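You operate a simulated robot arm through the tools that you are given. There is no shell and no other tool. Be economical: measure what you need, move in short steps, check, and stop when the job is done.

You run a simulated robot arm. Do the job below in one go: nothing can be reset, and whatever is moved stays where it is left.

TASK
The long key sticks: brush lube on its guide strip, then work the key twice.
Fine: use the yellow brush and stand it back in its cup. A coat counts when it lies all over at full strength: go over it till it gets no stronger.
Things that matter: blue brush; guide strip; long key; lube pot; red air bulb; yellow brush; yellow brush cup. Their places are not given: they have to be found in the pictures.

It is judged by the outcome, as a careful person would: the job done as asked, and still so three seconds after it is handed in. It fails if anything else is knocked over, pushed out of place, dropped, spilled or broken.

THE ROBOT
A 6-joint arm with a two-finger parallel gripper, fixed in place. Base frame: the origin is at the foot of the arm, x ahead of it, y to its left, z up; the work surface is at about z = 0.82. Units: m, rad, N and s.
With the tool pointing down near the work surface it reaches from about 0.26 to 0.68 m from the base axis. Its first joint turns from -1.152 to 1.152 rad. Payload 2.9 kg.
The tool frame sits at the grasp point between the pads (the TCP): z along the fingers, y along the line on which they close. The tips reach 0.03 m beyond it. Largest opening 0.11 m; finger width 0.02, thickness 0.01; the body of the gripper, 0.048 by 0.112 m, starts 0.055 m behind the TCP.
Orientation is that of the tool frame in the base frame, as [roll, pitch, yaw] about the fixed x, y, z axes, in that order (R = Rz(yaw) Ry(pitch) Rx(roll)). With the fingers straight down and closing along the base's y, the tool's x points along the base's -x, its y along +y and its z along -z.

THE INTERFACE
- The arm moves only by the tool drive_tool. Its argument "targets" is a list of rows, each a list of 7 numbers: the gripper command, from -1 (fully open) to 1 (shut), values between in proportion, then the shift along the tool's x, y, z in m, then the turn, a rotation vector about the tool's x, y, z in rad. In form: [[grip, x, y, z, ax, ay, az], ...]. A call has 1 to 12 rows; each row is the pose to reach, as a shift and turn from the pose commanded when the call began, along the tool's axes at that moment. Each row takes 0.2 s and may step no farther than 0.05 m and 0.15 rad from the row before; otherwise, or with a gripper value out of range, the whole call is refused. Where a pose cannot be reached the arm comes as near as it can. A force on the tool above 40 N (or 10 N above the force at the start of the call, whichever is more), or a blocked arm, ends the call early, and 0.2 s more pass. The fingers move at their own pace (about 0.108 m/s each) and stop on an object; they squeeze with about 21 N. The grip force told is the motor's: it shows also when the fingers shut on nothing. Time passes only in rows, and 0.2 s behind the last, so rows that repeat a pose let the fingers close. It gives the time, the measured TCP pose, the force on the tool (base axes), the opening and the grip force at its end, in the units of the frame above (readings bear some noise), with the torque about the TCP (base axes, N m) and any sound that the robot's microphone picked up.
- Cameras (640 x 400 px; columns grow to the right, rows downward): "scene" is fixed at [0.0774, 0.4289, 1.3968]; the picture's right is [-0.79, -0.61, 0.00], its down [-0.27, 0.35, -0.89] and it looks along [0.55, -0.71, -0.45] (base axes); focal length 364 px, centre (320, 200). "wrist" rides on the gripper at [0.072, 0.017, -0.103] in the tool frame; the picture's right is [-0.23, 0.97, 0.00], its down [-0.76, -0.18, -0.62] and it looks along [-0.61, -0.14, 0.78] (tool axes); focal length 222 px, centre (320, 200).
- snapshot(camera): a new picture of that camera. The clock stands still meanwhile.
- pixel_to_xyz(camera, pixels): for up to 12 pixels [column, row] of the newest picture of that camera ("zoom" is the newest enlarged one), the place [x, y, z] in the base frame of the surface seen there, good to about 0.002 m. The clock stands still meanwhile.
- enlarge(camera, box): a new picture of the part [left, top, right, bottom] of that camera's present view, enlarged. The clock stands still meanwhile.
- close_job(): hands the job in; it is judged then, once.

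Work in short steps. Measure before you move; look again where a grasp or a placing could have gone wrong, and mend it. You have 80 turns and 54 pictures in all, those below and enlarged ones among them. Open the gripper and draw the arm clear of the work before you hand the job in, unless the task says otherwise; then end with one line.

The tools are called after ">>>" by a JSON object that holds its "fn" and its "kwargs". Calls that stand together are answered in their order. drive_tool: Moves the arm, as the interface text tells. Its arguments: {"type":"object","properties":{"targets":{"type":"array","items":{"type":"array","items":{"type":"number"}}}},"required":["targets"]} The other tools are called the same way: snapshot (camera) takes a picture; pixel_to_xyz (camera, pixels) gives the place of the surface under pixels of a picture; enlarge (camera, box) takes an enlarged picture of a part of a camera's view; close_job () hands the job in.

At the start:

```text
t: 0.0
eef_pos: [0.3662, 0.021, 1.1702]
ee_rot: [-3.141, 0.001, -3.141]
contact_force: [0.3, -0.5, 0.9]
torque: [-0.01, 0.0, 0.01]
gripper_width: 0.1102
finger_force: 0.0
```

scene: 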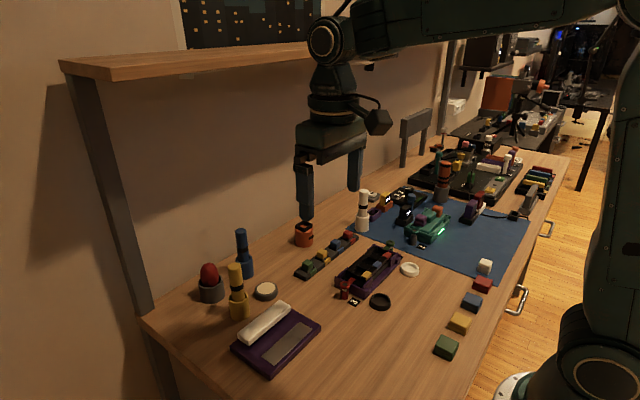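
wrist: 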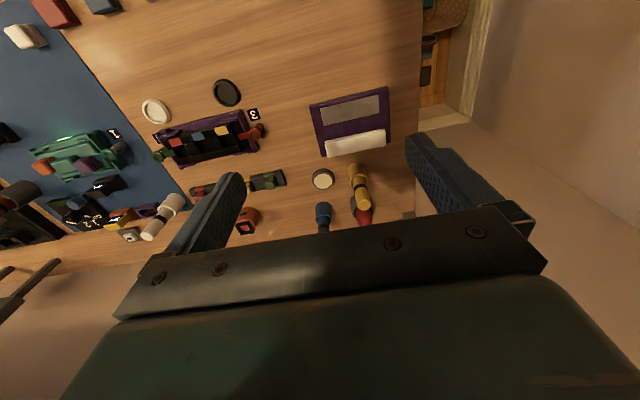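

The scene shows the yellow brush near (238,290), the blue brush (243,255), the red bulb (210,280), a pot (265,291) and the key plate (275,340). I enlarge that area to measure.

>>> {"fn": "enlarge", "kwargs": {"camera": "scene", "box": [180, 215, 340, 385]}}

>>> {"fn": "enlarge", "kwargs": {"camera": "wrist", "box": [290, 80, 430, 240]}}

```text
2.35 times, centred on (260, 300) of scene
```

zoom: 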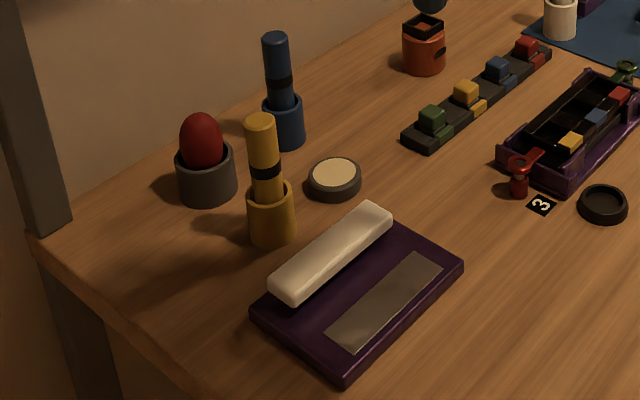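

```text
2.50 times, centred on (360, 160) of wrist
```

zoom: 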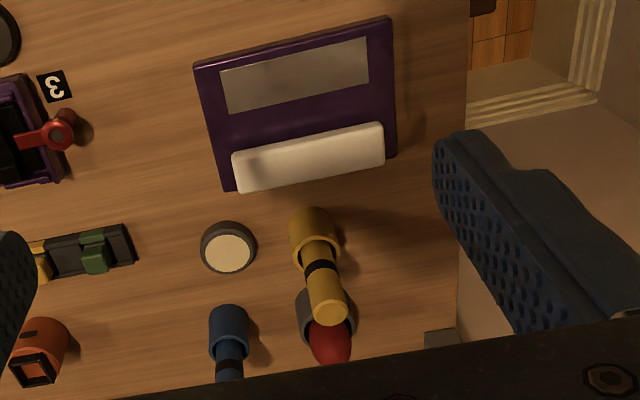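

The wrist zoom shows the pot (228,252), cup (312,230), brush top (330,312), strip (295,75) and key (310,158). I measure them all in it.

>>> {"fn": "pixel_to_xyz", "kwargs": {"camera": "zoom", "pixels": [[228, 252], [330, 312], [320, 268], [221, 70], [367, 40], [369, 84], [228, 112], [236, 172], [383, 143], [308, 158], [228, 330], [330, 340]]}}

>>> {"fn": "pixel_to_xyz", "kwargs": {"camera": "scene", "pixels": [[235, 265], [237, 283], [238, 297], [240, 310], [265, 289], [241, 232], [244, 268], [209, 268], [264, 323], [289, 344], [211, 290], [225, 305]]}}

```text
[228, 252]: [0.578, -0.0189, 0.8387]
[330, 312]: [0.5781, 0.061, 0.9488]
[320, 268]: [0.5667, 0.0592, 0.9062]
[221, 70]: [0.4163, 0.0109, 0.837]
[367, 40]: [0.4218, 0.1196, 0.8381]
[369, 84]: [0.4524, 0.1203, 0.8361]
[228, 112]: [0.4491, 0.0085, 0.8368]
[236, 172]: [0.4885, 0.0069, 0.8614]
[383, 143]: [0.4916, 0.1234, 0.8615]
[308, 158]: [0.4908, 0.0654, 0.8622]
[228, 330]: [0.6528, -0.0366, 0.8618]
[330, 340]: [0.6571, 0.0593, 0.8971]
```

```text
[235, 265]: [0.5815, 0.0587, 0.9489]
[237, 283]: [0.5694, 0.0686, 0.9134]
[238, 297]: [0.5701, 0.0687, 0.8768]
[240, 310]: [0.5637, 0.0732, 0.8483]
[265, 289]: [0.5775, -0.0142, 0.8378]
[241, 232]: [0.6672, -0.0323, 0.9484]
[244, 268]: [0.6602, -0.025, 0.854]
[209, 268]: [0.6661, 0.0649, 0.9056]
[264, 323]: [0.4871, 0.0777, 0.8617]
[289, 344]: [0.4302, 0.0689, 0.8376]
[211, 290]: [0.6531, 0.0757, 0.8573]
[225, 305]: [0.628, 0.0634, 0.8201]
```

The yellow brush stands at about (0.578, 0.060) with its top at z 0.949. The pot is at (0.578,-0.017), the strip covers x 0.418–0.451 and y 0.010–0.120 at z 0.837, and the key is at x 0.49. I move above the brush with the gripper open.

>>> {"fn": "drive_tool", "kwargs": {"targets": [[-1, -0.035, 0.0065, 0.02, 0, 0, 0], [-1, -0.07, 0.013, 0.04, 0, 0, 0], [-1, -0.106, 0.0195, 0.06, 0, 0, 0], [-1, -0.141, 0.026, 0.08, 0, 0, 0], [-1, -0.177, 0.0325, 0.1, 0, 0, 0], [-1, -0.212, 0.039, 0.13, 0, 0, 0], [-1, -0.212, 0.039, 0.14, 0, 0, 0]]}}

>>> {"fn": "snapshot", "kwargs": {"camera": "wrist"}}

>>> {"fn": "enlarge", "kwargs": {"camera": "scene", "box": [180, 215, 340, 385]}}

```text
t: 1.6
eef_pos: [0.5771, 0.0611, 1.0319]
ee_rot: [3.142, -0.001, 3.14]
contact_force: [0.0, 0.5, -0.8]
torque: [0.02, 0.03, -0.03]
gripper_width: 0.1104
finger_force: 0.1
```

```text
49 pictures are left
```

wrist: 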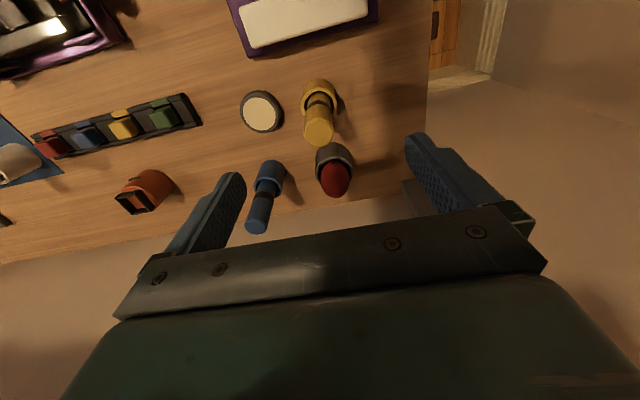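

```text
2.35 times, centred on (260, 300) of scene
```

zoom: 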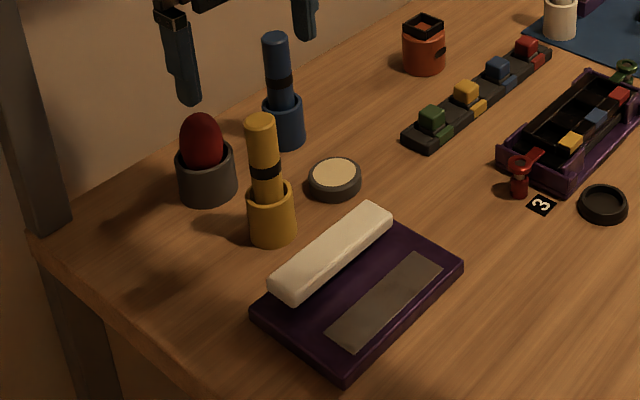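

The brush top shows at (319,132) in the wrist view, about where the tool axis predicts. I check the top and the surrounding heights, including the cup rim.

>>> {"fn": "pixel_to_xyz", "kwargs": {"camera": "wrist", "pixels": [[319, 134], [310, 130], [329, 130], [319, 105], [320, 84], [304, 95], [337, 97], [262, 112], [249, 100], [335, 180], [321, 162], [262, 94]]}}

>>> {"fn": "pixel_to_xyz", "kwargs": {"camera": "zoom", "pixels": [[268, 208], [270, 218], [270, 240], [267, 195], [332, 172], [335, 192], [312, 180], [359, 180], [202, 120], [360, 220]]}}

```text
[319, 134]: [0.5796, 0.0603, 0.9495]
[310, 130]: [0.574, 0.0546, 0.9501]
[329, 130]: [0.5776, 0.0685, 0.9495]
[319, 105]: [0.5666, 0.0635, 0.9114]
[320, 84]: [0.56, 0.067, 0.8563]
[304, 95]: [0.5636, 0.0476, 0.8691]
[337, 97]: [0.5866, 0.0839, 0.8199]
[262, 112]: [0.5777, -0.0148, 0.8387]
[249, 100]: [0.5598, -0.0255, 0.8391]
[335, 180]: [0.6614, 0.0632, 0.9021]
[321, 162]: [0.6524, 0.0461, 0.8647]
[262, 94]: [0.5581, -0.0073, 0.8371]
```

```text
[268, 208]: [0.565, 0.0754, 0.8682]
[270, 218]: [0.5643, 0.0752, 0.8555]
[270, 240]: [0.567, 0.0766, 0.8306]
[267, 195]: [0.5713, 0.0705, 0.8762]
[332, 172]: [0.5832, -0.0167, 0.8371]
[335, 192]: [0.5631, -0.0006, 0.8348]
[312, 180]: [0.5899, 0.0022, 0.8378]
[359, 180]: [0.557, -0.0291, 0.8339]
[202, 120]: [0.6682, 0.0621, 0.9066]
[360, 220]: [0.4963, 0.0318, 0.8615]
```

The brush axis is at (0.577, 0.061) with the rim at about z 0.875. I go down to TCP z 0.918 and close, letting the fingers settle.

>>> {"fn": "drive_tool", "kwargs": {"targets": [[-1, 0, 0, 0.04, 0, 0, 0], [-1, 0, 0, 0.08, 0, 0, 0], [-1, 0, 0, 0.112, 0, 0, 0], [-1, 0, 0, 0.112, 0, 0, 0], [0, 0, 0, 0.112, 0, 0, 0], [1, 0, 0, 0.112, 0, 0, 0], [1, 0, 0, 0.112, 0, 0, 0], [1, 0, 0, 0.112, 0, 0, 0]]}}

>>> {"fn": "enlarge", "kwargs": {"camera": "scene", "box": [180, 215, 340, 385]}}

```text
t: 3.4
eef_pos: [0.58, 0.0614, 0.9197]
ee_rot: [3.141, -0.001, 3.14]
contact_force: [0.0, 0.4, 0.6]
torque: [-0.02, 0.0, 0.02]
gripper_width: 0.0252
finger_force: 20.6
```

```text
2.35 times, centred on (260, 300) of scene
```

zoom: 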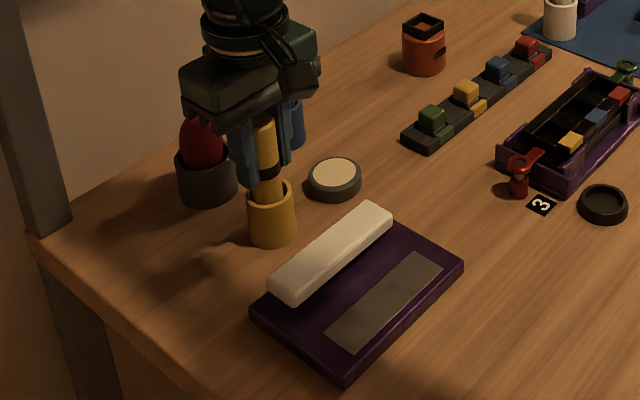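

The fingers hold the handle (opening 0.025, 20.6 N) and the cup has not moved. I lift it 0.12 m straight up and look.

>>> {"fn": "drive_tool", "kwargs": {"targets": [[1, 0, 0, -0.02, 0, 0, 0], [1, 0, 0, -0.05, 0, 0, 0], [1, 0, 0, -0.085, 0, 0, 0], [1, 0, 0, -0.12, 0, 0, 0], [1, 0, 0, -0.12, 0, 0, 0]]}}

>>> {"fn": "enlarge", "kwargs": {"camera": "scene", "box": [180, 175, 340, 345]}}

```text
t: 4.6
eef_pos: [0.5802, 0.062, 1.0398]
ee_rot: [3.141, 0.001, 3.141]
contact_force: [0.9, 0.4, 0.2]
torque: [0.0, 0.0, -0.04]
gripper_width: 0.0252
finger_force: 21.0
```

```text
2.35 times, centred on (260, 260) of scene
```

zoom: 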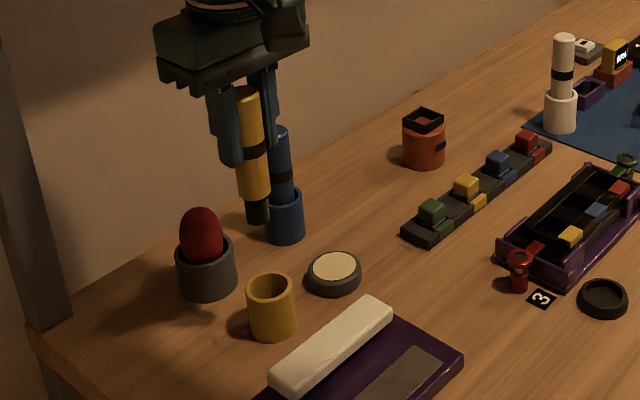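

The brush is out and the cup at (270,308) still stands. I measure the bristle tip (257,224), the cup mouth and the pot.

>>> {"fn": "pixel_to_xyz", "kwargs": {"camera": "zoom", "pixels": [[258, 225], [257, 212], [256, 200], [247, 212], [267, 212], [245, 92], [250, 152], [270, 300], [247, 286], [294, 290], [270, 276], [334, 268]]}}

```text
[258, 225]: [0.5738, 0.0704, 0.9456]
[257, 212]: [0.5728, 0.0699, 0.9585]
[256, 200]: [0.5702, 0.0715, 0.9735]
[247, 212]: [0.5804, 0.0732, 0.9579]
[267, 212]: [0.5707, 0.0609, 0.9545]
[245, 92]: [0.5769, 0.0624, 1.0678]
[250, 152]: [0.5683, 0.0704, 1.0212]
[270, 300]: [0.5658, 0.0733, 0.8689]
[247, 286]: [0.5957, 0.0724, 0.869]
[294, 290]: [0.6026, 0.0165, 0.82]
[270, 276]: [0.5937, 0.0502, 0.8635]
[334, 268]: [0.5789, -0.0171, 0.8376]
```

The tip is 0.096 m below the TCP and the bristles are about 8 mm in radius. I go over the pot at (0.578,-0.016) and down to just above the lube (z 0.838).

>>> {"fn": "drive_tool", "kwargs": {"targets": [[1, 0.001, -0.04, 0, 0, 0, 0], [1, 0.002, -0.078, 0, 0, 0, 0], [1, 0.002, -0.078, 0.03, 0, 0, 0], [1, 0.002, -0.078, 0.06, 0, 0, 0], [1, 0.002, -0.078, 0.092, 0, 0, 0], [1, 0.002, -0.078, 0.092, 0, 0, 0]]}}

>>> {"fn": "enlarge", "kwargs": {"camera": "scene", "box": [225, 245, 305, 330]}}

```text
t: 6.0
eef_pos: [0.5772, -0.0147, 0.946]
ee_rot: [3.141, 0.0, -3.141]
contact_force: [-1.4, -0.3, 0.6]
torque: [-0.01, 0.01, -0.01]
gripper_width: 0.0253
finger_force: 21.3
```

```text
4.71 times, centred on (265, 288) of scene
```

zoom: 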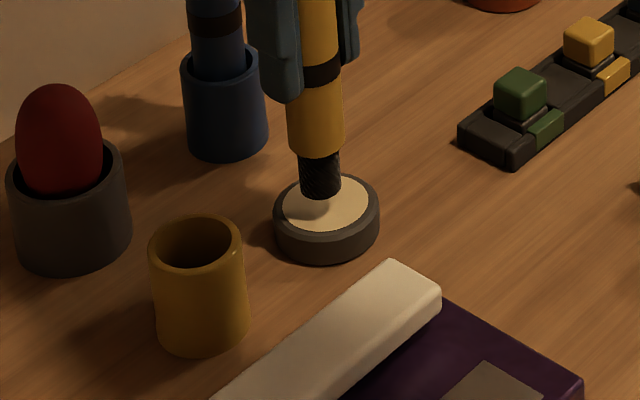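

The bristles hang just over the lube at (320,190). I dip a further 12 mm in small steps, watching the force.

>>> {"fn": "drive_tool", "kwargs": {"targets": [[1, 0, 0, 0.005, 0, 0, 0], [1, 0, 0, 0.009, 0, 0, 0], [1, 0, 0, 0.012, 0, 0, 0], [1, 0, 0, 0.012, 0, 0, 0]]}}

>>> {"fn": "enlarge", "kwargs": {"camera": "scene", "box": [225, 245, 305, 330]}}

```text
t: 7.0
eef_pos: [0.5771, -0.0157, 0.9345]
ee_rot: [-3.141, 0.0, -3.142]
contact_force: [0.1, 0.9, -0.4]
torque: [-0.02, 0.0, 0.0]
gripper_width: 0.0252
finger_force: 21.3
```

```text
4.71 times, centred on (265, 288) of scene
```

zoom: 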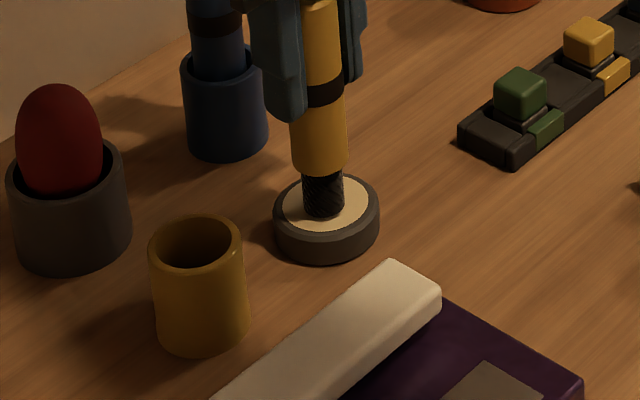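

The bristle end (323,213) seems to be only just at the surface and there's no force. I go 6 mm deeper.

>>> {"fn": "drive_tool", "kwargs": {"targets": [[1, 0, 0, 0.003, 0, 0, 0], [1, 0, 0, 0.006, 0, 0, 0], [1, 0, 0, 0.006, 0, 0, 0]]}}

>>> {"fn": "enlarge", "kwargs": {"camera": "scene", "box": [225, 245, 305, 330]}}

```text
t: 7.8
eef_pos: [0.5777, -0.0169, 0.931]
ee_rot: [-3.141, 0.005, -3.141]
contact_force: [1.8, 0.8, 18.6]
torque: [0.07, -0.15, -0.02]
gripper_width: 0.0251
finger_force: 21.3
```

```text
4.71 times, centred on (265, 288) of scene
```

zoom: 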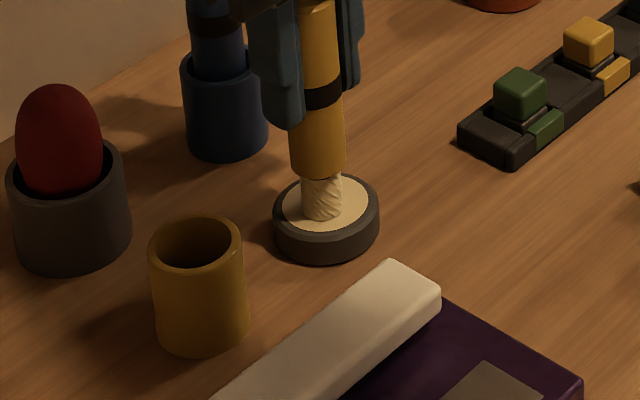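

The bristles have turned cream, so they are loaded (18.6 N contact at TCP z 0.931). I lift 0.06 m, cross to the strip corner at (0.443, 0.018) and lower to just above it.

>>> {"fn": "drive_tool", "kwargs": {"targets": [[1, 0, 0, -0.03, 0, 0, 0], [1, 0, 0, -0.06, 0, 0, 0], [1, 0.045, 0.012, -0.06, 0, 0, 0], [1, 0.09, 0.024, -0.06, 0, 0, 0], [1, 0.135, 0.0345, -0.06, 0, 0, 0], [1, 0.135, 0.0345, -0.03, 0, 0, 0], [1, 0.135, 0.0345, -0.008, 0, 0, 0], [1, 0.135, 0.0345, -0.008, 0, 0, 0]]}}

>>> {"fn": "enlarge", "kwargs": {"camera": "scene", "box": [225, 275, 335, 385]}}

```text
t: 9.6
eef_pos: [0.441, 0.0147, 0.9366]
ee_rot: [3.141, 0.0, -3.14]
contact_force: [0.2, 0.8, 0.0]
torque: [-0.02, -0.01, -0.02]
gripper_width: 0.0251
finger_force: 21.0
```

```text
3.64 times, centred on (280, 330) of scene
```

zoom: 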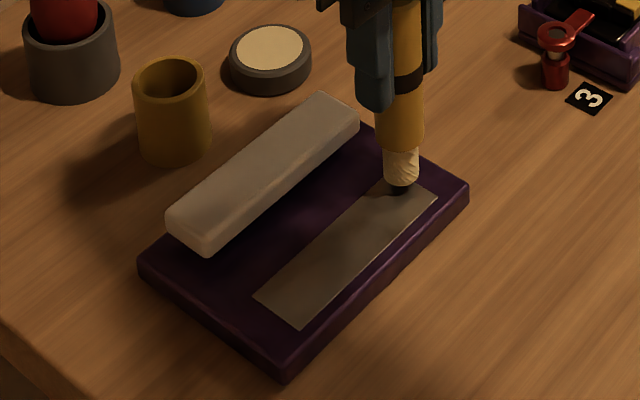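

The brush is poised over the strip's near-right corner (400,190). I lower it by 7 mm and make one slow stroke of 0.098 m along +y.

>>> {"fn": "drive_tool", "kwargs": {"targets": [[1, 0, 0, 0.004, 0, 0, 0], [1, 0, 0, 0.007, 0, 0, 0], [1, 0, 0.01, 0.007, 0, 0, 0], [1, 0, 0.021, 0.007, 0, 0, 0], [1, 0, 0.032, 0.007, 0, 0, 0], [1, 0, 0.043, 0.007, 0, 0, 0], [1, 0, 0.054, 0.007, 0, 0, 0], [1, 0, 0.065, 0.007, 0, 0, 0], [1, 0, 0.076, 0.007, 0, 0, 0], [1, 0, 0.087, 0.007, 0, 0, 0], [1, 0, 0.098, 0.007, 0, 0, 0]]}}

>>> {"fn": "enlarge", "kwargs": {"camera": "scene", "box": [225, 275, 335, 385]}}

```text
t: 12.0
eef_pos: [0.442, 0.116, 0.9307]
ee_rot: [3.141, 0.0, 3.14]
contact_force: [0.6, -0.1, 0.2]
torque: [-0.02, 0.02, 0.02]
gripper_width: 0.0252
finger_force: 20.4
```

```text
3.64 times, centred on (280, 330) of scene
```

zoom: 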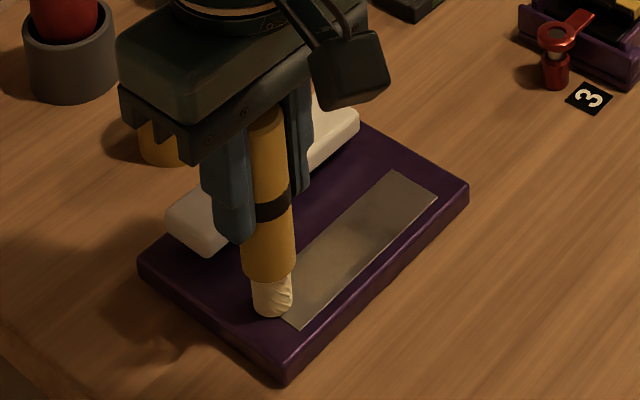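

There's no contact force and no coat, so the brush passed just above the strip. I lower it in 1.5 mm steps at this end to find contact.

>>> {"fn": "drive_tool", "kwargs": {"targets": [[1, 0, -0.002, 0.0015, 0, 0, 0], [1, 0, -0.002, 0.003, 0, 0, 0], [1, 0, -0.002, 0.003, 0, 0, 0]]}}

```text
t: 12.8
eef_pos: [0.4423, 0.1128, 0.9274]
ee_rot: [3.141, 0.004, -3.141]
contact_force: [-0.5, 1.2, 19.6]
torque: [0.2, -0.06, 0.0]
gripper_width: 0.0255
finger_force: 20.4
```

Contact is made (19.6 N). I ease off slightly (0.8 mm) and stroke back along -y.

>>> {"fn": "drive_tool", "kwargs": {"targets": [[1, 0, -0.005, -0.0008, 0, 0, 0], [1, 0, -0.015, -0.0008, 0, 0, 0], [1, 0, -0.025, -0.0008, 0, 0, 0], [1, 0, -0.035, -0.0008, 0, 0, 0], [1, 0, -0.045, -0.0008, 0, 0, 0], [1, 0, -0.055, -0.0008, 0, 0, 0], [1, 0, -0.065, -0.0008, 0, 0, 0], [1, 0, -0.075, -0.0008, 0, 0, 0], [1, 0, -0.085, -0.0008, 0, 0, 0], [1, 0, -0.096, -0.0008, 0, 0, 0]]}}

>>> {"fn": "enlarge", "kwargs": {"camera": "scene", "box": [225, 275, 335, 385]}}

```text
t: 15.0
eef_pos: [0.4421, 0.0177, 0.9274]
ee_rot: [-3.141, 0.0, 3.141]
contact_force: [0.5, 2.6, 8.8]
torque: [0.26, -0.06, -0.01]
gripper_width: 0.0252
finger_force: 21.0
```

```text
3.64 times, centred on (280, 330) of scene
```

zoom: 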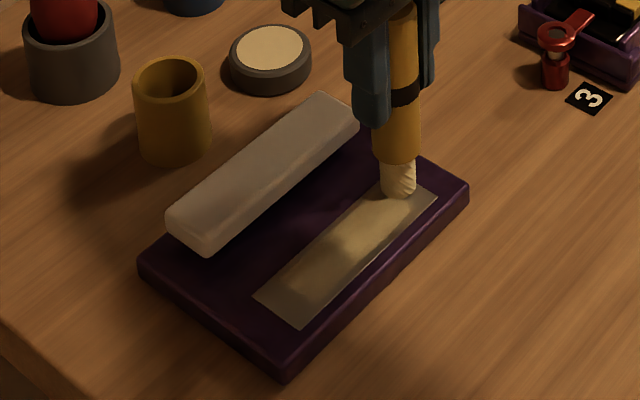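

A faint coat appears along the lane with a force of 8.8 N. I shift to the middle lane (x 0.434) and stroke along +y, overlapping the ends.

>>> {"fn": "drive_tool", "kwargs": {"targets": [[1, 0.004, -0.004, 0, 0, 0, 0], [1, 0.008, -0.004, 0, 0, 0, 0], [1, 0.008, 0.006, 0, 0, 0, 0], [1, 0.008, 0.017, 0, 0, 0, 0], [1, 0.008, 0.028, 0, 0, 0, 0], [1, 0.008, 0.039, 0, 0, 0, 0], [1, 0.008, 0.05, 0, 0, 0, 0], [1, 0.008, 0.061, 0, 0, 0, 0], [1, 0.008, 0.072, 0, 0, 0, 0], [1, 0.008, 0.083, 0, 0, 0, 0], [1, 0.008, 0.092, 0, 0, 0, 0], [1, 0.008, 0.099, 0, 0, 0, 0]]}}

>>> {"fn": "drive_tool", "kwargs": {"targets": [[1, 0.004, 0, 0, 0, 0, 0], [1, 0.008, 0, 0, 0, 0, 0], [1, 0.008, -0.01, 0, 0, 0, 0], [1, 0.008, -0.021, 0, 0, 0, 0], [1, 0.008, -0.032, 0, 0, 0, 0], [1, 0.008, -0.043, 0, 0, 0, 0], [1, 0.008, -0.054, 0, 0, 0, 0], [1, 0.008, -0.065, 0, 0, 0, 0], [1, 0.008, -0.076, 0, 0, 0, 0], [1, 0.008, -0.087, 0, 0, 0, 0], [1, 0.008, -0.096, 0, 0, 0, 0], [1, 0.008, -0.103, 0, 0, 0, 0]]}}

>>> {"fn": "enlarge", "kwargs": {"camera": "scene", "box": [225, 275, 335, 385]}}

```text
t: 17.6
eef_pos: [0.4343, 0.1158, 0.9278]
ee_rot: [3.141, 0.0, 3.14]
contact_force: [0.2, 0.2, -0.6]
torque: [0.0, -0.02, -0.06]
gripper_width: 0.0254
finger_force: 21.3
```

```text
t: 20.2
eef_pos: [0.4263, 0.0142, 0.928]
ee_rot: [-3.141, -0.001, 3.141]
contact_force: [0.6, -0.1, -0.4]
torque: [0.0, 0.0, -0.01]
gripper_width: 0.0252
finger_force: 20.8
```

```text
3.64 times, centred on (280, 330) of scene
```

zoom: 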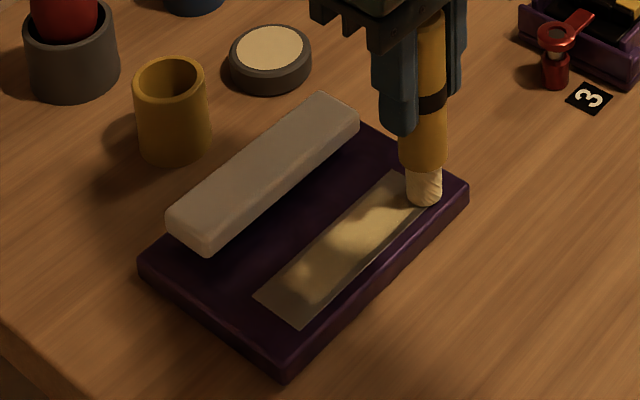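

The coat is forming but blotchy, and the force fell to 0. I lower by 1.5 mm to get contact again here at (0.426, 0.014).

>>> {"fn": "drive_tool", "kwargs": {"targets": [[1, 0, 0.002, 0.0008, 0, 0, 0], [1, 0, 0.002, 0.0015, 0, 0, 0], [1, 0, 0.002, 0.0015, 0, 0, 0]]}}

```text
t: 21.0
eef_pos: [0.426, 0.0153, 0.9263]
ee_rot: [3.141, 0.001, -3.141]
contact_force: [-1.0, -3.9, 12.4]
torque: [-0.31, 0.14, 0.01]
gripper_width: 0.0252
finger_force: 20.3
```

Contact is back at 12.4 N. I stroke this lane along +y at this depth.

>>> {"fn": "drive_tool", "kwargs": {"targets": [[1, 0, 0.008, 0, 0, 0, 0], [1, 0, 0.017, 0, 0, 0, 0], [1, 0, 0.026, 0, 0, 0, 0], [1, 0, 0.035, 0, 0, 0, 0], [1, 0, 0.044, 0, 0, 0, 0], [1, 0, 0.053, 0, 0, 0, 0], [1, 0, 0.062, 0, 0, 0, 0], [1, 0, 0.071, 0, 0, 0, 0], [1, 0, 0.08, 0, 0, 0, 0], [1, 0, 0.089, 0, 0, 0, 0], [1, 0, 0.098, 0, 0, 0, 0]]}}

>>> {"fn": "enlarge", "kwargs": {"camera": "scene", "box": [225, 275, 335, 385]}}

```text
t: 23.4
eef_pos: [0.4264, 0.1137, 0.9259]
ee_rot: [3.141, -0.003, -3.139]
contact_force: [-1.3, -2.0, 5.8]
torque: [-0.15, 0.0, 0.0]
gripper_width: 0.0253
finger_force: 20.9
```

```text
3.64 times, centred on (280, 330) of scene
```

zoom: 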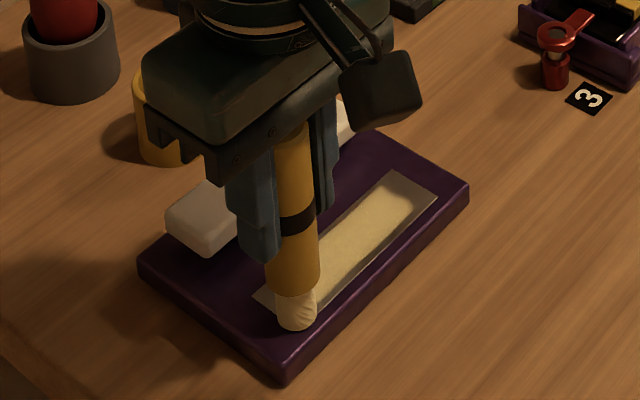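

The coat is getting stronger (5.8 N). I make the middle lane back along -y and then the key-side lane along +y, half a millimetre lower.

>>> {"fn": "drive_tool", "kwargs": {"targets": [[1, -0.004, 0.002, 0.0004, 0, 0, 0], [1, -0.008, 0.002, 0.0005, 0, 0, 0], [1, -0.008, -0.008, 0.0005, 0, 0, 0], [1, -0.008, -0.018, 0.0005, 0, 0, 0], [1, -0.008, -0.028, 0.0005, 0, 0, 0], [1, -0.008, -0.038, 0.0005, 0, 0, 0], [1, -0.008, -0.048, 0.0005, 0, 0, 0], [1, -0.008, -0.058, 0.0005, 0, 0, 0], [1, -0.008, -0.068, 0.0005, 0, 0, 0], [1, -0.008, -0.078, 0.0005, 0, 0, 0], [1, -0.008, -0.088, 0.0005, 0, 0, 0], [1, -0.008, -0.098, 0.0005, 0, 0, 0]]}}

>>> {"fn": "drive_tool", "kwargs": {"targets": [[1, -0.004, -0.001, 0, 0, 0, 0], [1, -0.009, -0.001, 0, 0, 0, 0], [1, -0.009, 0.009, 0.0002, 0, 0, 0], [1, -0.009, 0.019, 0.0002, 0, 0, 0], [1, -0.009, 0.029, 0.0002, 0, 0, 0], [1, -0.009, 0.039, 0.0002, 0, 0, 0], [1, -0.009, 0.049, 0.0002, 0, 0, 0], [1, -0.009, 0.059, 0.0002, 0, 0, 0], [1, -0.009, 0.069, 0.0002, 0, 0, 0], [1, -0.009, 0.079, 0.0002, 0, 0, 0], [1, -0.009, 0.089, 0.0002, 0, 0, 0], [1, -0.009, 0.099, 0.0002, 0, 0, 0]]}}

>>> {"fn": "enlarge", "kwargs": {"camera": "scene", "box": [225, 275, 335, 385]}}

```text
t: 26.0
eef_pos: [0.433, 0.0157, 0.9278]
ee_rot: [3.141, -0.001, -3.141]
contact_force: [-0.8, 0.1, -0.6]
torque: [0.02, -0.02, -0.01]
gripper_width: 0.0251
finger_force: 21.1
```

```text
t: 28.6
eef_pos: [0.443, 0.1139, 0.9244]
ee_rot: [3.141, 0.002, 3.139]
contact_force: [0.0, -3.6, 15.1]
torque: [-0.47, -0.04, -0.02]
gripper_width: 0.0249
finger_force: 20.4
```

```text
3.64 times, centred on (280, 330) of scene
```

zoom: 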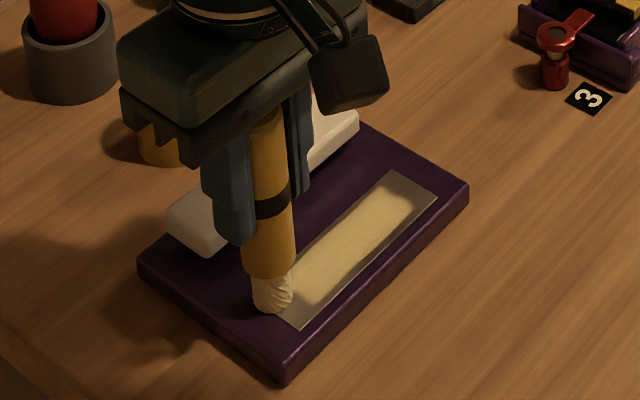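

The centre is well coated while the edges and ends remain weaker. I sweep the key-side lane back along -y, extending past the end, lowering slightly toward the end where contact was lost.

>>> {"fn": "drive_tool", "kwargs": {"targets": [[1, -0.002, 0.004, -0.0003, 0, 0, 0], [1, -0.002, -0.006, -0.0003, 0, 0, 0], [1, -0.002, -0.016, -0.0002, 0, 0, 0], [1, -0.002, -0.026, 0, 0, 0, 0], [1, -0.002, -0.036, 0, 0, 0, 0], [1, -0.002, -0.046, 0.0002, 0, 0, 0], [1, -0.002, -0.056, 0.0004, 0, 0, 0], [1, -0.002, -0.066, 0.0006, 0, 0, 0], [1, -0.002, -0.076, 0.0008, 0, 0, 0], [1, -0.002, -0.086, 0.001, 0, 0, 0], [1, -0.002, -0.096, 0.001, 0, 0, 0], [1, -0.002, -0.102, 0.001, 0, 0, 0]]}}

>>> {"fn": "enlarge", "kwargs": {"camera": "scene", "box": [225, 275, 335, 385]}}

```text
t: 31.2
eef_pos: [0.4447, 0.0131, 0.9243]
ee_rot: [3.141, 0.0, 3.141]
contact_force: [1.3, 5.1, 18.1]
torque: [0.49, -0.14, 0.04]
gripper_width: 0.0252
finger_force: 21.3
```

```text
3.64 times, centred on (280, 330) of scene
```

zoom: 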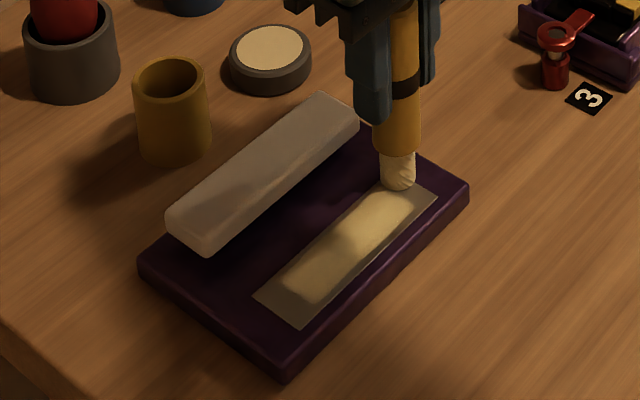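

The centre is strong, while the front edge and the ends are weaker, and the bristles look a little thinner in lube. I go back to the pot for a fresh load.

>>> {"fn": "drive_tool", "kwargs": {"targets": [[1, 0, 0, -0.03, 0, 0, 0], [1, 0, 0, -0.06, 0, 0, 0], [1, -0.045, -0.01, -0.06, 0, 0, 0], [1, -0.09, -0.02, -0.06, 0, 0, 0], [1, -0.133, -0.0295, -0.06, 0, 0, 0], [1, -0.133, -0.0295, -0.03, 0, 0, 0], [1, -0.133, -0.0295, -0.007, 0, 0, 0], [1, -0.133, -0.0295, -0.003, 0, 0, 0], [1, -0.133, -0.0295, -0.001, 0, 0, 0], [1, -0.133, -0.0295, -0.001, 0, 0, 0]]}}

>>> {"fn": "enlarge", "kwargs": {"camera": "scene", "box": [225, 265, 335, 375]}}

```text
t: 33.4
eef_pos: [0.577, -0.0169, 0.9258]
ee_rot: [3.141, 0.001, 3.141]
contact_force: [-1.4, 0.9, 2.6]
torque: [0.06, 0.04, -0.01]
gripper_width: 0.0254
finger_force: 20.7
```

```text
3.64 times, centred on (280, 320) of scene
```

zoom: 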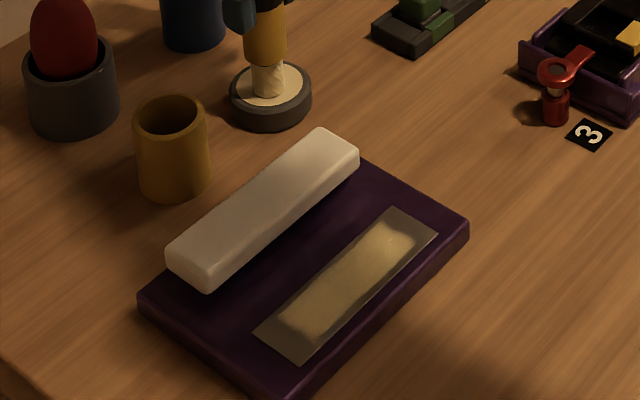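

The unobstructed view shows weak borders on all sides, mostly the front edge. I measure the strip's corners and the coat's edges, and the plate beside it.

>>> {"fn": "pixel_to_xyz", "kwargs": {"camera": "zoom", "pixels": [[393, 209], [436, 235], [302, 358], [258, 330], [348, 283], [375, 298], [322, 267], [399, 290], [299, 240]]}}

```text
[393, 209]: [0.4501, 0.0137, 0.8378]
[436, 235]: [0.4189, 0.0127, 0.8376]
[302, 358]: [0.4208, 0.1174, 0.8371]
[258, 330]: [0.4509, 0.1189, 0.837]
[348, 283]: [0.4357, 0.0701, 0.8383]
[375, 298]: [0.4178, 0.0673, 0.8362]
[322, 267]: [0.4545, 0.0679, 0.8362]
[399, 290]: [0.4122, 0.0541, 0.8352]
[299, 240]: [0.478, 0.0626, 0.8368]
```

The strip spans x 0.4185–0.451 and y 0.012–0.119. I take the fresh brush to the front corner (0.422, 0.013) and set it down.

>>> {"fn": "drive_tool", "kwargs": {"targets": [[1, 0, 0, -0.03, 0, 0, 0], [1, 0, 0, -0.06, 0, 0, 0], [1, 0.04, 0.01, -0.06, 0, 0, 0], [1, 0.08, 0.02, -0.06, 0, 0, 0], [1, 0.12, 0.025, -0.06, 0, 0, 0], [1, 0.155, 0.03, -0.06, 0, 0, 0], [1, 0.155, 0.03, -0.03, 0, 0, 0], [1, 0.155, 0.03, -0.006, 0, 0, 0], [1, 0.155, 0.03, -0.001, 0, 0, 0], [1, 0.155, 0.03, 0.0008, 0, 0, 0], [1, 0.155, 0.03, 0.0008, 0, 0, 0]]}}

```text
t: 35.8
eef_pos: [0.4231, 0.0148, 0.925]
ee_rot: [-3.141, -0.001, 3.141]
contact_force: [1.4, -0.2, 0.1]
torque: [-0.02, 0.06, -0.02]
gripper_width: 0.025
finger_force: 20.8
```

There's no contact yet, so I lower 1.5 mm more and stroke the front lane along +y.

>>> {"fn": "drive_tool", "kwargs": {"targets": [[1, 0, -0.002, 0.0015, 0, 0, 0], [1, 0, 0.008, 0.0015, 0, 0, 0], [1, 0, 0.018, 0.0015, 0, 0, 0], [1, 0, 0.028, 0.0015, 0, 0, 0], [1, 0, 0.038, 0.0015, 0, 0, 0], [1, 0, 0.048, 0.0015, 0, 0, 0], [1, 0, 0.058, 0.0015, 0, 0, 0], [1, 0, 0.068, 0.0015, 0, 0, 0], [1, 0, 0.078, 0.0015, 0, 0, 0], [1, 0, 0.088, 0.0015, 0, 0, 0], [1, 0, 0.097, 0.0015, 0, 0, 0], [1, 0, 0.105, 0.0015, 0, 0, 0]]}}

>>> {"fn": "drive_tool", "kwargs": {"targets": [[1, 0, -0.009, 0.0003, 0, 0, 0], [1, 0, -0.018, 0.0005, 0, 0, 0], [1, 0, -0.027, 0.0005, 0, 0, 0], [1, 0, -0.036, 0.0005, 0, 0, 0], [1, 0, -0.045, 0.0005, 0, 0, 0], [1, 0, -0.054, 0.0005, 0, 0, 0], [1, 0, -0.063, 0.0005, 0, 0, 0], [1, 0, -0.072, 0.0005, 0, 0, 0], [1, 0, -0.081, 0.0005, 0, 0, 0], [1, 0, -0.09, 0.0005, 0, 0, 0], [1, 0, -0.099, 0.0005, 0, 0, 0], [1, 0, -0.107, 0.0005, 0, 0, 0]]}}

>>> {"fn": "enlarge", "kwargs": {"camera": "scene", "box": [225, 265, 335, 375]}}

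```text
t: 38.4
eef_pos: [0.4226, 0.1191, 0.9235]
ee_rot: [-3.141, 0.001, 3.141]
contact_force: [0.4, -4.4, 14.7]
torque: [-0.41, 0.0, -0.01]
gripper_width: 0.0252
finger_force: 20.8
```

```text
t: 41.0
eef_pos: [0.4228, 0.0111, 0.9227]
ee_rot: [-3.14, -0.001, -3.14]
contact_force: [-0.2, 3.9, 12.5]
torque: [0.33, -0.05, 0.07]
gripper_width: 0.0251
finger_force: 20.6
```

```text
3.64 times, centred on (280, 320) of scene
```

zoom: 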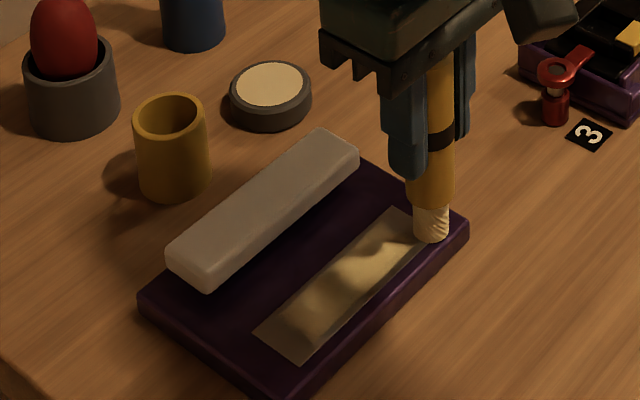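

The front edge is gaining. I now cross the near end to the key-side edge (x 0.448), stroke that lane along +y, then cross the far end.

>>> {"fn": "drive_tool", "kwargs": {"targets": [[1, -0.008, 0.001, 0, 0, 0, 0], [1, -0.016, 0.001, 0, 0, 0, 0], [1, -0.025, 0.001, 0, 0, 0, 0], [1, -0.025, 0.012, 0, 0, 0, 0], [1, -0.025, 0.024, 0, 0, 0, 0], [1, -0.025, 0.036, 0, 0, 0, 0], [1, -0.025, 0.048, 0, 0, 0, 0], [1, -0.025, 0.06, 0, 0, 0, 0], [1, -0.025, 0.072, 0, 0, 0, 0], [1, -0.025, 0.084, 0, 0, 0, 0], [1, -0.025, 0.096, 0, 0, 0, 0], [1, -0.025, 0.107, 0, 0, 0, 0]]}}

>>> {"fn": "drive_tool", "kwargs": {"targets": [[1, 0.008, 0, 0.0003, 0, 0, 0], [1, 0.016, 0, 0.0005, 0, 0, 0], [1, 0.025, 0, 0.0005, 0, 0, 0], [1, 0.016, 0, 0.0005, 0, 0, 0], [1, 0.016, -0.012, 0.0005, 0, 0, 0], [1, 0.016, -0.025, 0.0005, 0, 0, 0], [1, 0.016, -0.038, 0.0005, 0, 0, 0], [1, 0.016, -0.051, 0.0005, 0, 0, 0], [1, 0.016, -0.064, 0.0005, 0, 0, 0], [1, 0.016, -0.077, 0.0005, 0, 0, 0], [1, 0.016, -0.09, 0.0005, 0, 0, 0], [1, 0.016, -0.104, 0.0005, 0, 0, 0]]}}

>>> {"fn": "drive_tool", "kwargs": {"targets": [[1, -0.008, -0.001, 0.0003, 0, 0, 0], [1, -0.008, 0.008, 0.0003, 0, 0, 0], [1, -0.008, 0.018, 0.0003, 0, 0, 0], [1, -0.008, 0.028, 0.0003, 0, 0, 0], [1, -0.008, 0.038, 0.0003, 0, 0, 0], [1, -0.008, 0.048, 0.0003, 0, 0, 0], [1, -0.008, 0.058, 0.0003, 0, 0, 0], [1, -0.008, 0.068, 0.0003, 0, 0, 0], [1, -0.008, 0.078, 0.0003, 0, 0, 0], [1, -0.008, 0.088, 0.0003, 0, 0, 0], [1, -0.008, 0.098, 0.0003, 0, 0, 0], [1, -0.008, 0.104, 0.0003, 0, 0, 0]]}}

>>> {"fn": "enlarge", "kwargs": {"camera": "scene", "box": [225, 265, 335, 375]}}

```text
t: 43.6
eef_pos: [0.4468, 0.1186, 0.923]
ee_rot: [3.14, -0.002, 3.141]
contact_force: [-0.4, -0.1, 2.4]
torque: [-0.07, -0.03, 0.01]
gripper_width: 0.0254
finger_force: 21.0
```

```text
t: 46.2
eef_pos: [0.4302, 0.0146, 0.9215]
ee_rot: [-3.14, -0.004, 3.14]
contact_force: [-1.0, 1.1, 2.5]
torque: [0.02, -0.01, 0.01]
gripper_width: 0.0252
finger_force: 21.4
```

```text
t: 48.8
eef_pos: [0.4394, 0.1197, 0.9224]
ee_rot: [-3.141, 0.002, -3.141]
contact_force: [0.1, -4.7, 17.6]
torque: [-0.43, -0.11, 0.0]
gripper_width: 0.0247
finger_force: 21.0
```

```text
3.64 times, centred on (280, 320) of scene
```

zoom: 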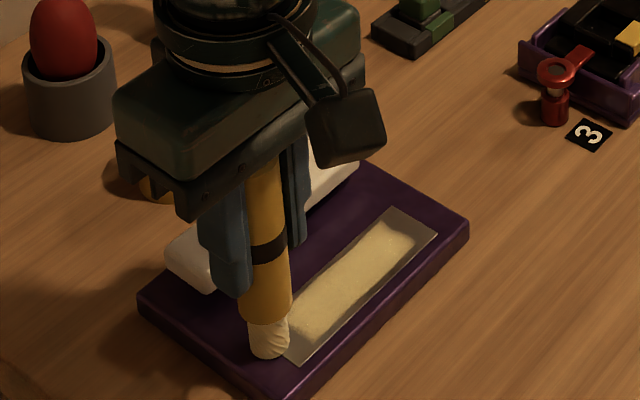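

The inside is even, but a thin weak border remains. I run the perimeter with the brush centre nearly on the edges: far end across, then the front edge along -y, the near end across, then the key-side edge.

>>> {"fn": "drive_tool", "kwargs": {"targets": [[1, -0.01, 0, 0, 0, 0, 0], [1, 0, 0, 0, 0, 0, 0], [1, 0.01, 0, 0, 0, 0, 0], [1, 0.0195, 0, 0, 0, 0, 0], [1, 0.0195, -0.013, 0, 0, 0, 0], [1, 0.0195, -0.026, 0, 0, 0, 0], [1, 0.0195, -0.039, 0, 0, 0, 0], [1, 0.0195, -0.052, 0.0003, 0, 0, 0], [1, 0.0195, -0.065, 0.0005, 0, 0, 0], [1, 0.0195, -0.078, 0.0005, 0, 0, 0], [1, 0.0195, -0.093, 0.0005, 0, 0, 0], [1, 0.0195, -0.107, 0.0005, 0, 0, 0]]}}

>>> {"fn": "drive_tool", "kwargs": {"targets": [[1, -0.01, 0, 0.0003, 0, 0, 0], [1, -0.02, 0, 0.0003, 0, 0, 0], [1, -0.03, 0, 0.0003, 0, 0, 0], [1, -0.03, 0.013, 0.0003, 0, 0, 0], [1, -0.03, 0.026, 0.0003, 0, 0, 0], [1, -0.03, 0.039, 0.0003, 0, 0, 0], [1, -0.03, 0.052, 0.0003, 0, 0, 0], [1, -0.03, 0.065, 0.0003, 0, 0, 0], [1, -0.03, 0.078, 0.0003, 0, 0, 0], [1, -0.03, 0.091, 0.0003, 0, 0, 0], [1, -0.03, 0.107, 0.0003, 0, 0, 0]]}}

>>> {"fn": "drive_tool", "kwargs": {"targets": [[1, 0, 0, -0.03, 0, 0, 0], [1, 0, 0, -0.06, 0, 0, 0], [1, -0.035, -0.035, -0.06, 0, 0, 0], [1, -0.07, -0.07, -0.06, 0, 0, 0], [1, -0.1, -0.105, -0.06, 0, 0, 0], [1, -0.127, -0.135, -0.06, 0, 0, 0], [1, -0.127, -0.135, -0.03, 0, 0, 0], [1, -0.127, -0.135, -0.007, 0, 0, 0], [1, -0.127, -0.135, -0.003, 0, 0, 0], [1, -0.127, -0.135, -0.001, 0, 0, 0], [1, -0.127, -0.135, 0, 0, 0, 0]]}}

>>> {"fn": "enlarge", "kwargs": {"camera": "scene", "box": [225, 265, 335, 375]}}

```text
t: 51.4
eef_pos: [0.4201, 0.0115, 0.9216]
ee_rot: [-3.141, 0.001, 3.141]
contact_force: [0.2, 2.7, 4.7]
torque: [0.19, -0.09, 0.03]
gripper_width: 0.0252
finger_force: 21.3
```

```text
t: 53.8
eef_pos: [0.4514, 0.118, 0.9212]
ee_rot: [-3.14, 0.001, 3.139]
contact_force: [0.1, -2.8, 7.9]
torque: [-0.27, -0.03, -0.01]
gripper_width: 0.0251
finger_force: 21.0
```

```text
t: 56.2
eef_pos: [0.5766, -0.016, 0.9232]
ee_rot: [3.141, 0.005, 3.141]
contact_force: [-4.1, 0.1, 17.1]
torque: [0.04, 0.25, 0.04]
gripper_width: 0.0254
finger_force: 21.2
```

```text
3.64 times, centred on (280, 320) of scene
```

zoom: 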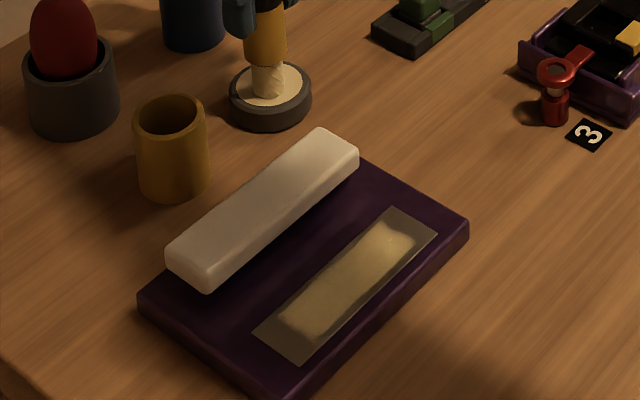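

The brush is reloaded (17 N in the pot). I look closely at the strip to judge where the coat is still thin.

>>> {"fn": "enlarge", "kwargs": {"camera": "scene", "box": [264, 317, 304, 367]}}

>>> {"fn": "snapshot", "kwargs": {"camera": "wrist"}}

```text
8.00 times, centred on (284, 342) of scene
```

zoom: 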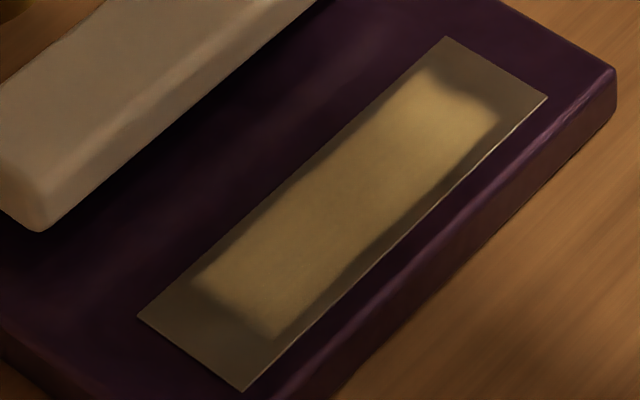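

```text
30 pictures are left
```

wrist: 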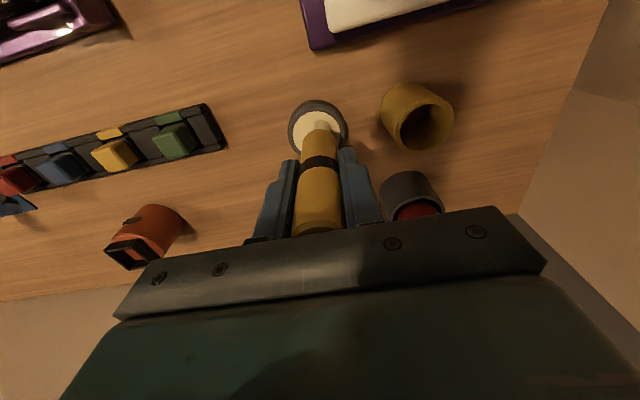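

The strong coat is a clear rectangle with a dim margin left around it. I measure the edges of that rectangle against the strip's own.

>>> {"fn": "pixel_to_xyz", "kwargs": {"camera": "zoom", "pixels": [[446, 38], [546, 97], [243, 391], [138, 316], [415, 80], [500, 118], [275, 335], [195, 280], [380, 215], [415, 240], [295, 190], [325, 205]]}}

```text
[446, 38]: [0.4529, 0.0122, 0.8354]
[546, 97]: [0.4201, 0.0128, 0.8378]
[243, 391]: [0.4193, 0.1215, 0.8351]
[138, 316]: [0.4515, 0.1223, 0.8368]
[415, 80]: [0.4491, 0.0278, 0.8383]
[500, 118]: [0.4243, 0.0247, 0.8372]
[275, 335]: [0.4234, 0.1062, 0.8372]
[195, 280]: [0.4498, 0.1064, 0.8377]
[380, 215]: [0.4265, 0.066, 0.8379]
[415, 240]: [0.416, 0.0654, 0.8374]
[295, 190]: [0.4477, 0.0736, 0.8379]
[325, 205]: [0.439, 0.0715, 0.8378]
```

The coat covers x 0.424–0.449 and y 0.026–0.106, so both ends (about 14 mm each) and the front margin are thin. I take the fresh load to the near end and scrub it across at y 0.018.

>>> {"fn": "drive_tool", "kwargs": {"targets": [[1, 0, 0, -0.03, 0, 0, 0], [1, 0, 0, -0.06, 0, 0, 0], [1, 0.04, 0.01, -0.06, 0, 0, 0], [1, 0.08, 0.02, -0.06, 0, 0, 0], [1, 0.11, 0.028, -0.06, 0, 0, 0], [1, 0.132, 0.034, -0.06, 0, 0, 0], [1, 0.132, 0.034, -0.03, 0, 0, 0], [1, 0.132, 0.034, -0.006, 0, 0, 0], [1, 0.132, 0.034, -0.002, 0, 0, 0], [1, 0.132, 0.034, 0.0003, 0, 0, 0], [1, 0.132, 0.034, 0.0003, 0, 0, 0]]}}

>>> {"fn": "drive_tool", "kwargs": {"targets": [[1, 0.007, 0, 0, 0, 0, 0], [1, 0.014, 0, 0, 0, 0, 0], [1, 0.021, 0, 0, 0, 0, 0], [1, 0.026, 0, 0, 0, 0, 0], [1, 0.026, -0.004, 0, 0, 0, 0], [1, 0.019, -0.004, 0, 0, 0, 0], [1, 0.012, -0.004, 0, 0, 0, 0], [1, 0.005, -0.004, 0, 0, 0, 0], [1, 0, -0.004, 0, 0, 0, 0], [1, 0, 0.004, 0, 0, 0, 0]]}}

>>> {"fn": "drive_tool", "kwargs": {"targets": [[1, 0.007, 0, 0, 0, 0, 0], [1, 0.014, 0, 0, 0, 0, 0], [1, 0.021, 0, 0, 0, 0, 0], [1, 0.026, 0, 0, 0, 0, 0], [1, 0.026, 0.03, 0, 0, 0, 0]]}}

>>> {"fn": "enlarge", "kwargs": {"camera": "scene", "box": [264, 317, 304, 367]}}

```text
t: 58.6
eef_pos: [0.4454, 0.0175, 0.9211]
ee_rot: [-3.141, 0.002, -3.141]
contact_force: [-4.3, 0.2, 15.2]
torque: [-0.02, 0.29, -0.02]
gripper_width: 0.0254
finger_force: 20.3
```

```text
t: 60.8
eef_pos: [0.4461, 0.019, 0.9207]
ee_rot: [3.141, -0.002, 3.141]
contact_force: [-0.9, 0.0, 0.0]
torque: [0.0, 0.01, 0.0]
gripper_width: 0.0253
finger_force: 21.4
```

```text
t: 62.0
eef_pos: [0.4193, 0.0513, 0.9205]
ee_rot: [-3.14, 0.003, 3.139]
contact_force: [-0.6, -4.3, 14.0]
torque: [-0.39, -0.03, 0.01]
gripper_width: 0.0252
finger_force: 21.2
```

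```text
8.00 times, centred on (284, 342) of scene
```

zoom: 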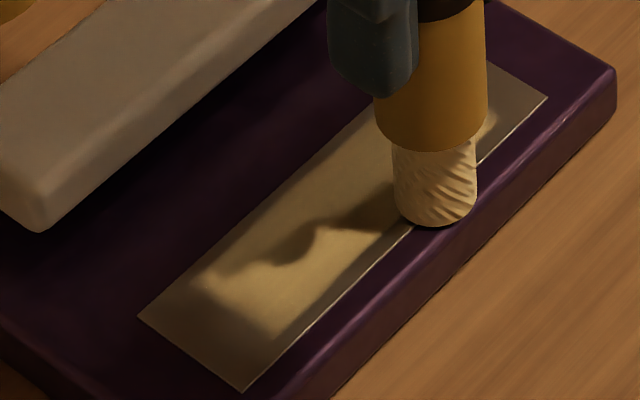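

The brush hides the near end. I lift 0.1 m and look again.

>>> {"fn": "drive_tool", "kwargs": {"targets": [[1, 0, 0, -0.04, 0, 0, 0], [1, 0, 0, -0.08, 0, 0, 0], [1, 0, -0.04, -0.1, 0, 0, 0]]}}

>>> {"fn": "enlarge", "kwargs": {"camera": "scene", "box": [264, 317, 304, 367]}}

```text
t: 62.8
eef_pos: [0.4206, 0.0142, 1.0201]
ee_rot: [3.142, 0.0, 3.141]
contact_force: [0.3, 0.5, 0.3]
torque: [-0.01, 0.01, -0.03]
gripper_width: 0.0249
finger_force: 20.6
```

```text
8.00 times, centred on (284, 342) of scene
```

zoom: 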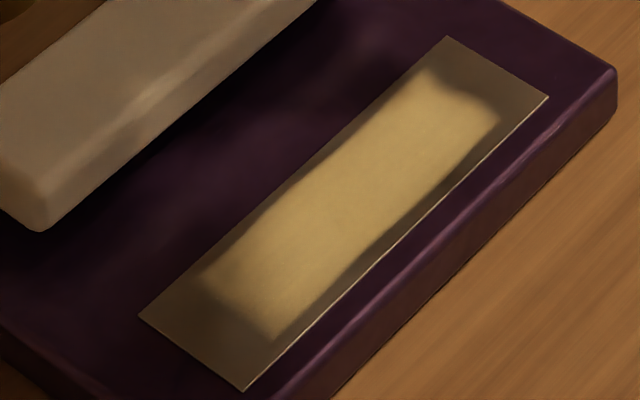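

After scrubbing, the outline is unchanged, so the dim margin seems to be just how the edge is drawn. The near-end middle (440,85) and the far corner (200,285) do still look a bit weaker. I set the brush down at (0.436, 0.022) and scrub around there.

>>> {"fn": "drive_tool", "kwargs": {"targets": [[1, -0.0155, 0.008, 0.04, 0, 0, 0], [1, -0.0155, 0.008, 0.08, 0, 0, 0], [1, -0.0155, 0.008, 0.096, 0, 0, 0], [1, -0.0155, 0.008, 0.1, 0, 0, 0], [1, -0.0155, 0.008, 0.1, 0, 0, 0]]}}

>>> {"fn": "drive_tool", "kwargs": {"targets": [[1, 0, -0.006, 0, 0, 0, 0], [1, 0, 0.002, 0, 0, 0, 0], [1, 0, 0.01, 0, 0, 0, 0], [1, 0, 0.002, 0, 0, 0, 0], [1, 0, -0.006, 0, 0, 0, 0], [1, 0.006, -0.006, 0.0002, 0, 0, 0], [1, 0.012, -0.006, 0.0004, 0, 0, 0], [1, 0.012, 0.002, 0.0004, 0, 0, 0], [1, 0.006, 0.002, 0.0004, 0, 0, 0], [1, 0, 0.002, 0.0004, 0, 0, 0], [1, -0.006, 0.002, 0.0004, 0, 0, 0], [1, -0.011, 0.002, 0.0004, 0, 0, 0]]}}

>>> {"fn": "drive_tool", "kwargs": {"targets": [[1, 0, -0.008, 0, 0, 0, 0], [1, 0, 0, 0, 0, 0, 0], [1, 0, 0.012, 0, 0, 0, 0], [1, 0, 0.024, 0, 0, 0, 0], [1, 0, 0.036, 0, 0, 0, 0], [1, 0, 0.048, 0, 0, 0, 0], [1, 0, 0.06, 0, 0, 0, 0], [1, 0, 0.07, 0, 0, 0, 0], [1, 0, 0.079, 0, 0, 0, 0], [1, 0, 0.087, 0, 0, 0, 0], [1, 0, 0.094, 0, 0, 0, 0]]}}

```text
t: 64.0
eef_pos: [0.4349, 0.0199, 0.9218]
ee_rot: [-3.141, -0.001, -3.141]
contact_force: [-0.9, 0.3, 0.0]
torque: [0.01, -0.02, 0.0]
gripper_width: 0.025
finger_force: 21.0
```

```text
t: 66.6
eef_pos: [0.4461, 0.0229, 0.9202]
ee_rot: [3.141, -0.001, -3.139]
contact_force: [0.0, -1.2, 0.3]
torque: [-0.03, 0.0, 0.01]
gripper_width: 0.0249
finger_force: 20.7
```

```text
t: 69.0
eef_pos: [0.4452, 0.1154, 0.9207]
ee_rot: [-3.141, 0.0, -3.14]
contact_force: [-0.3, -1.4, 4.7]
torque: [-0.16, -0.08, 0.0]
gripper_width: 0.0254
finger_force: 21.1
```

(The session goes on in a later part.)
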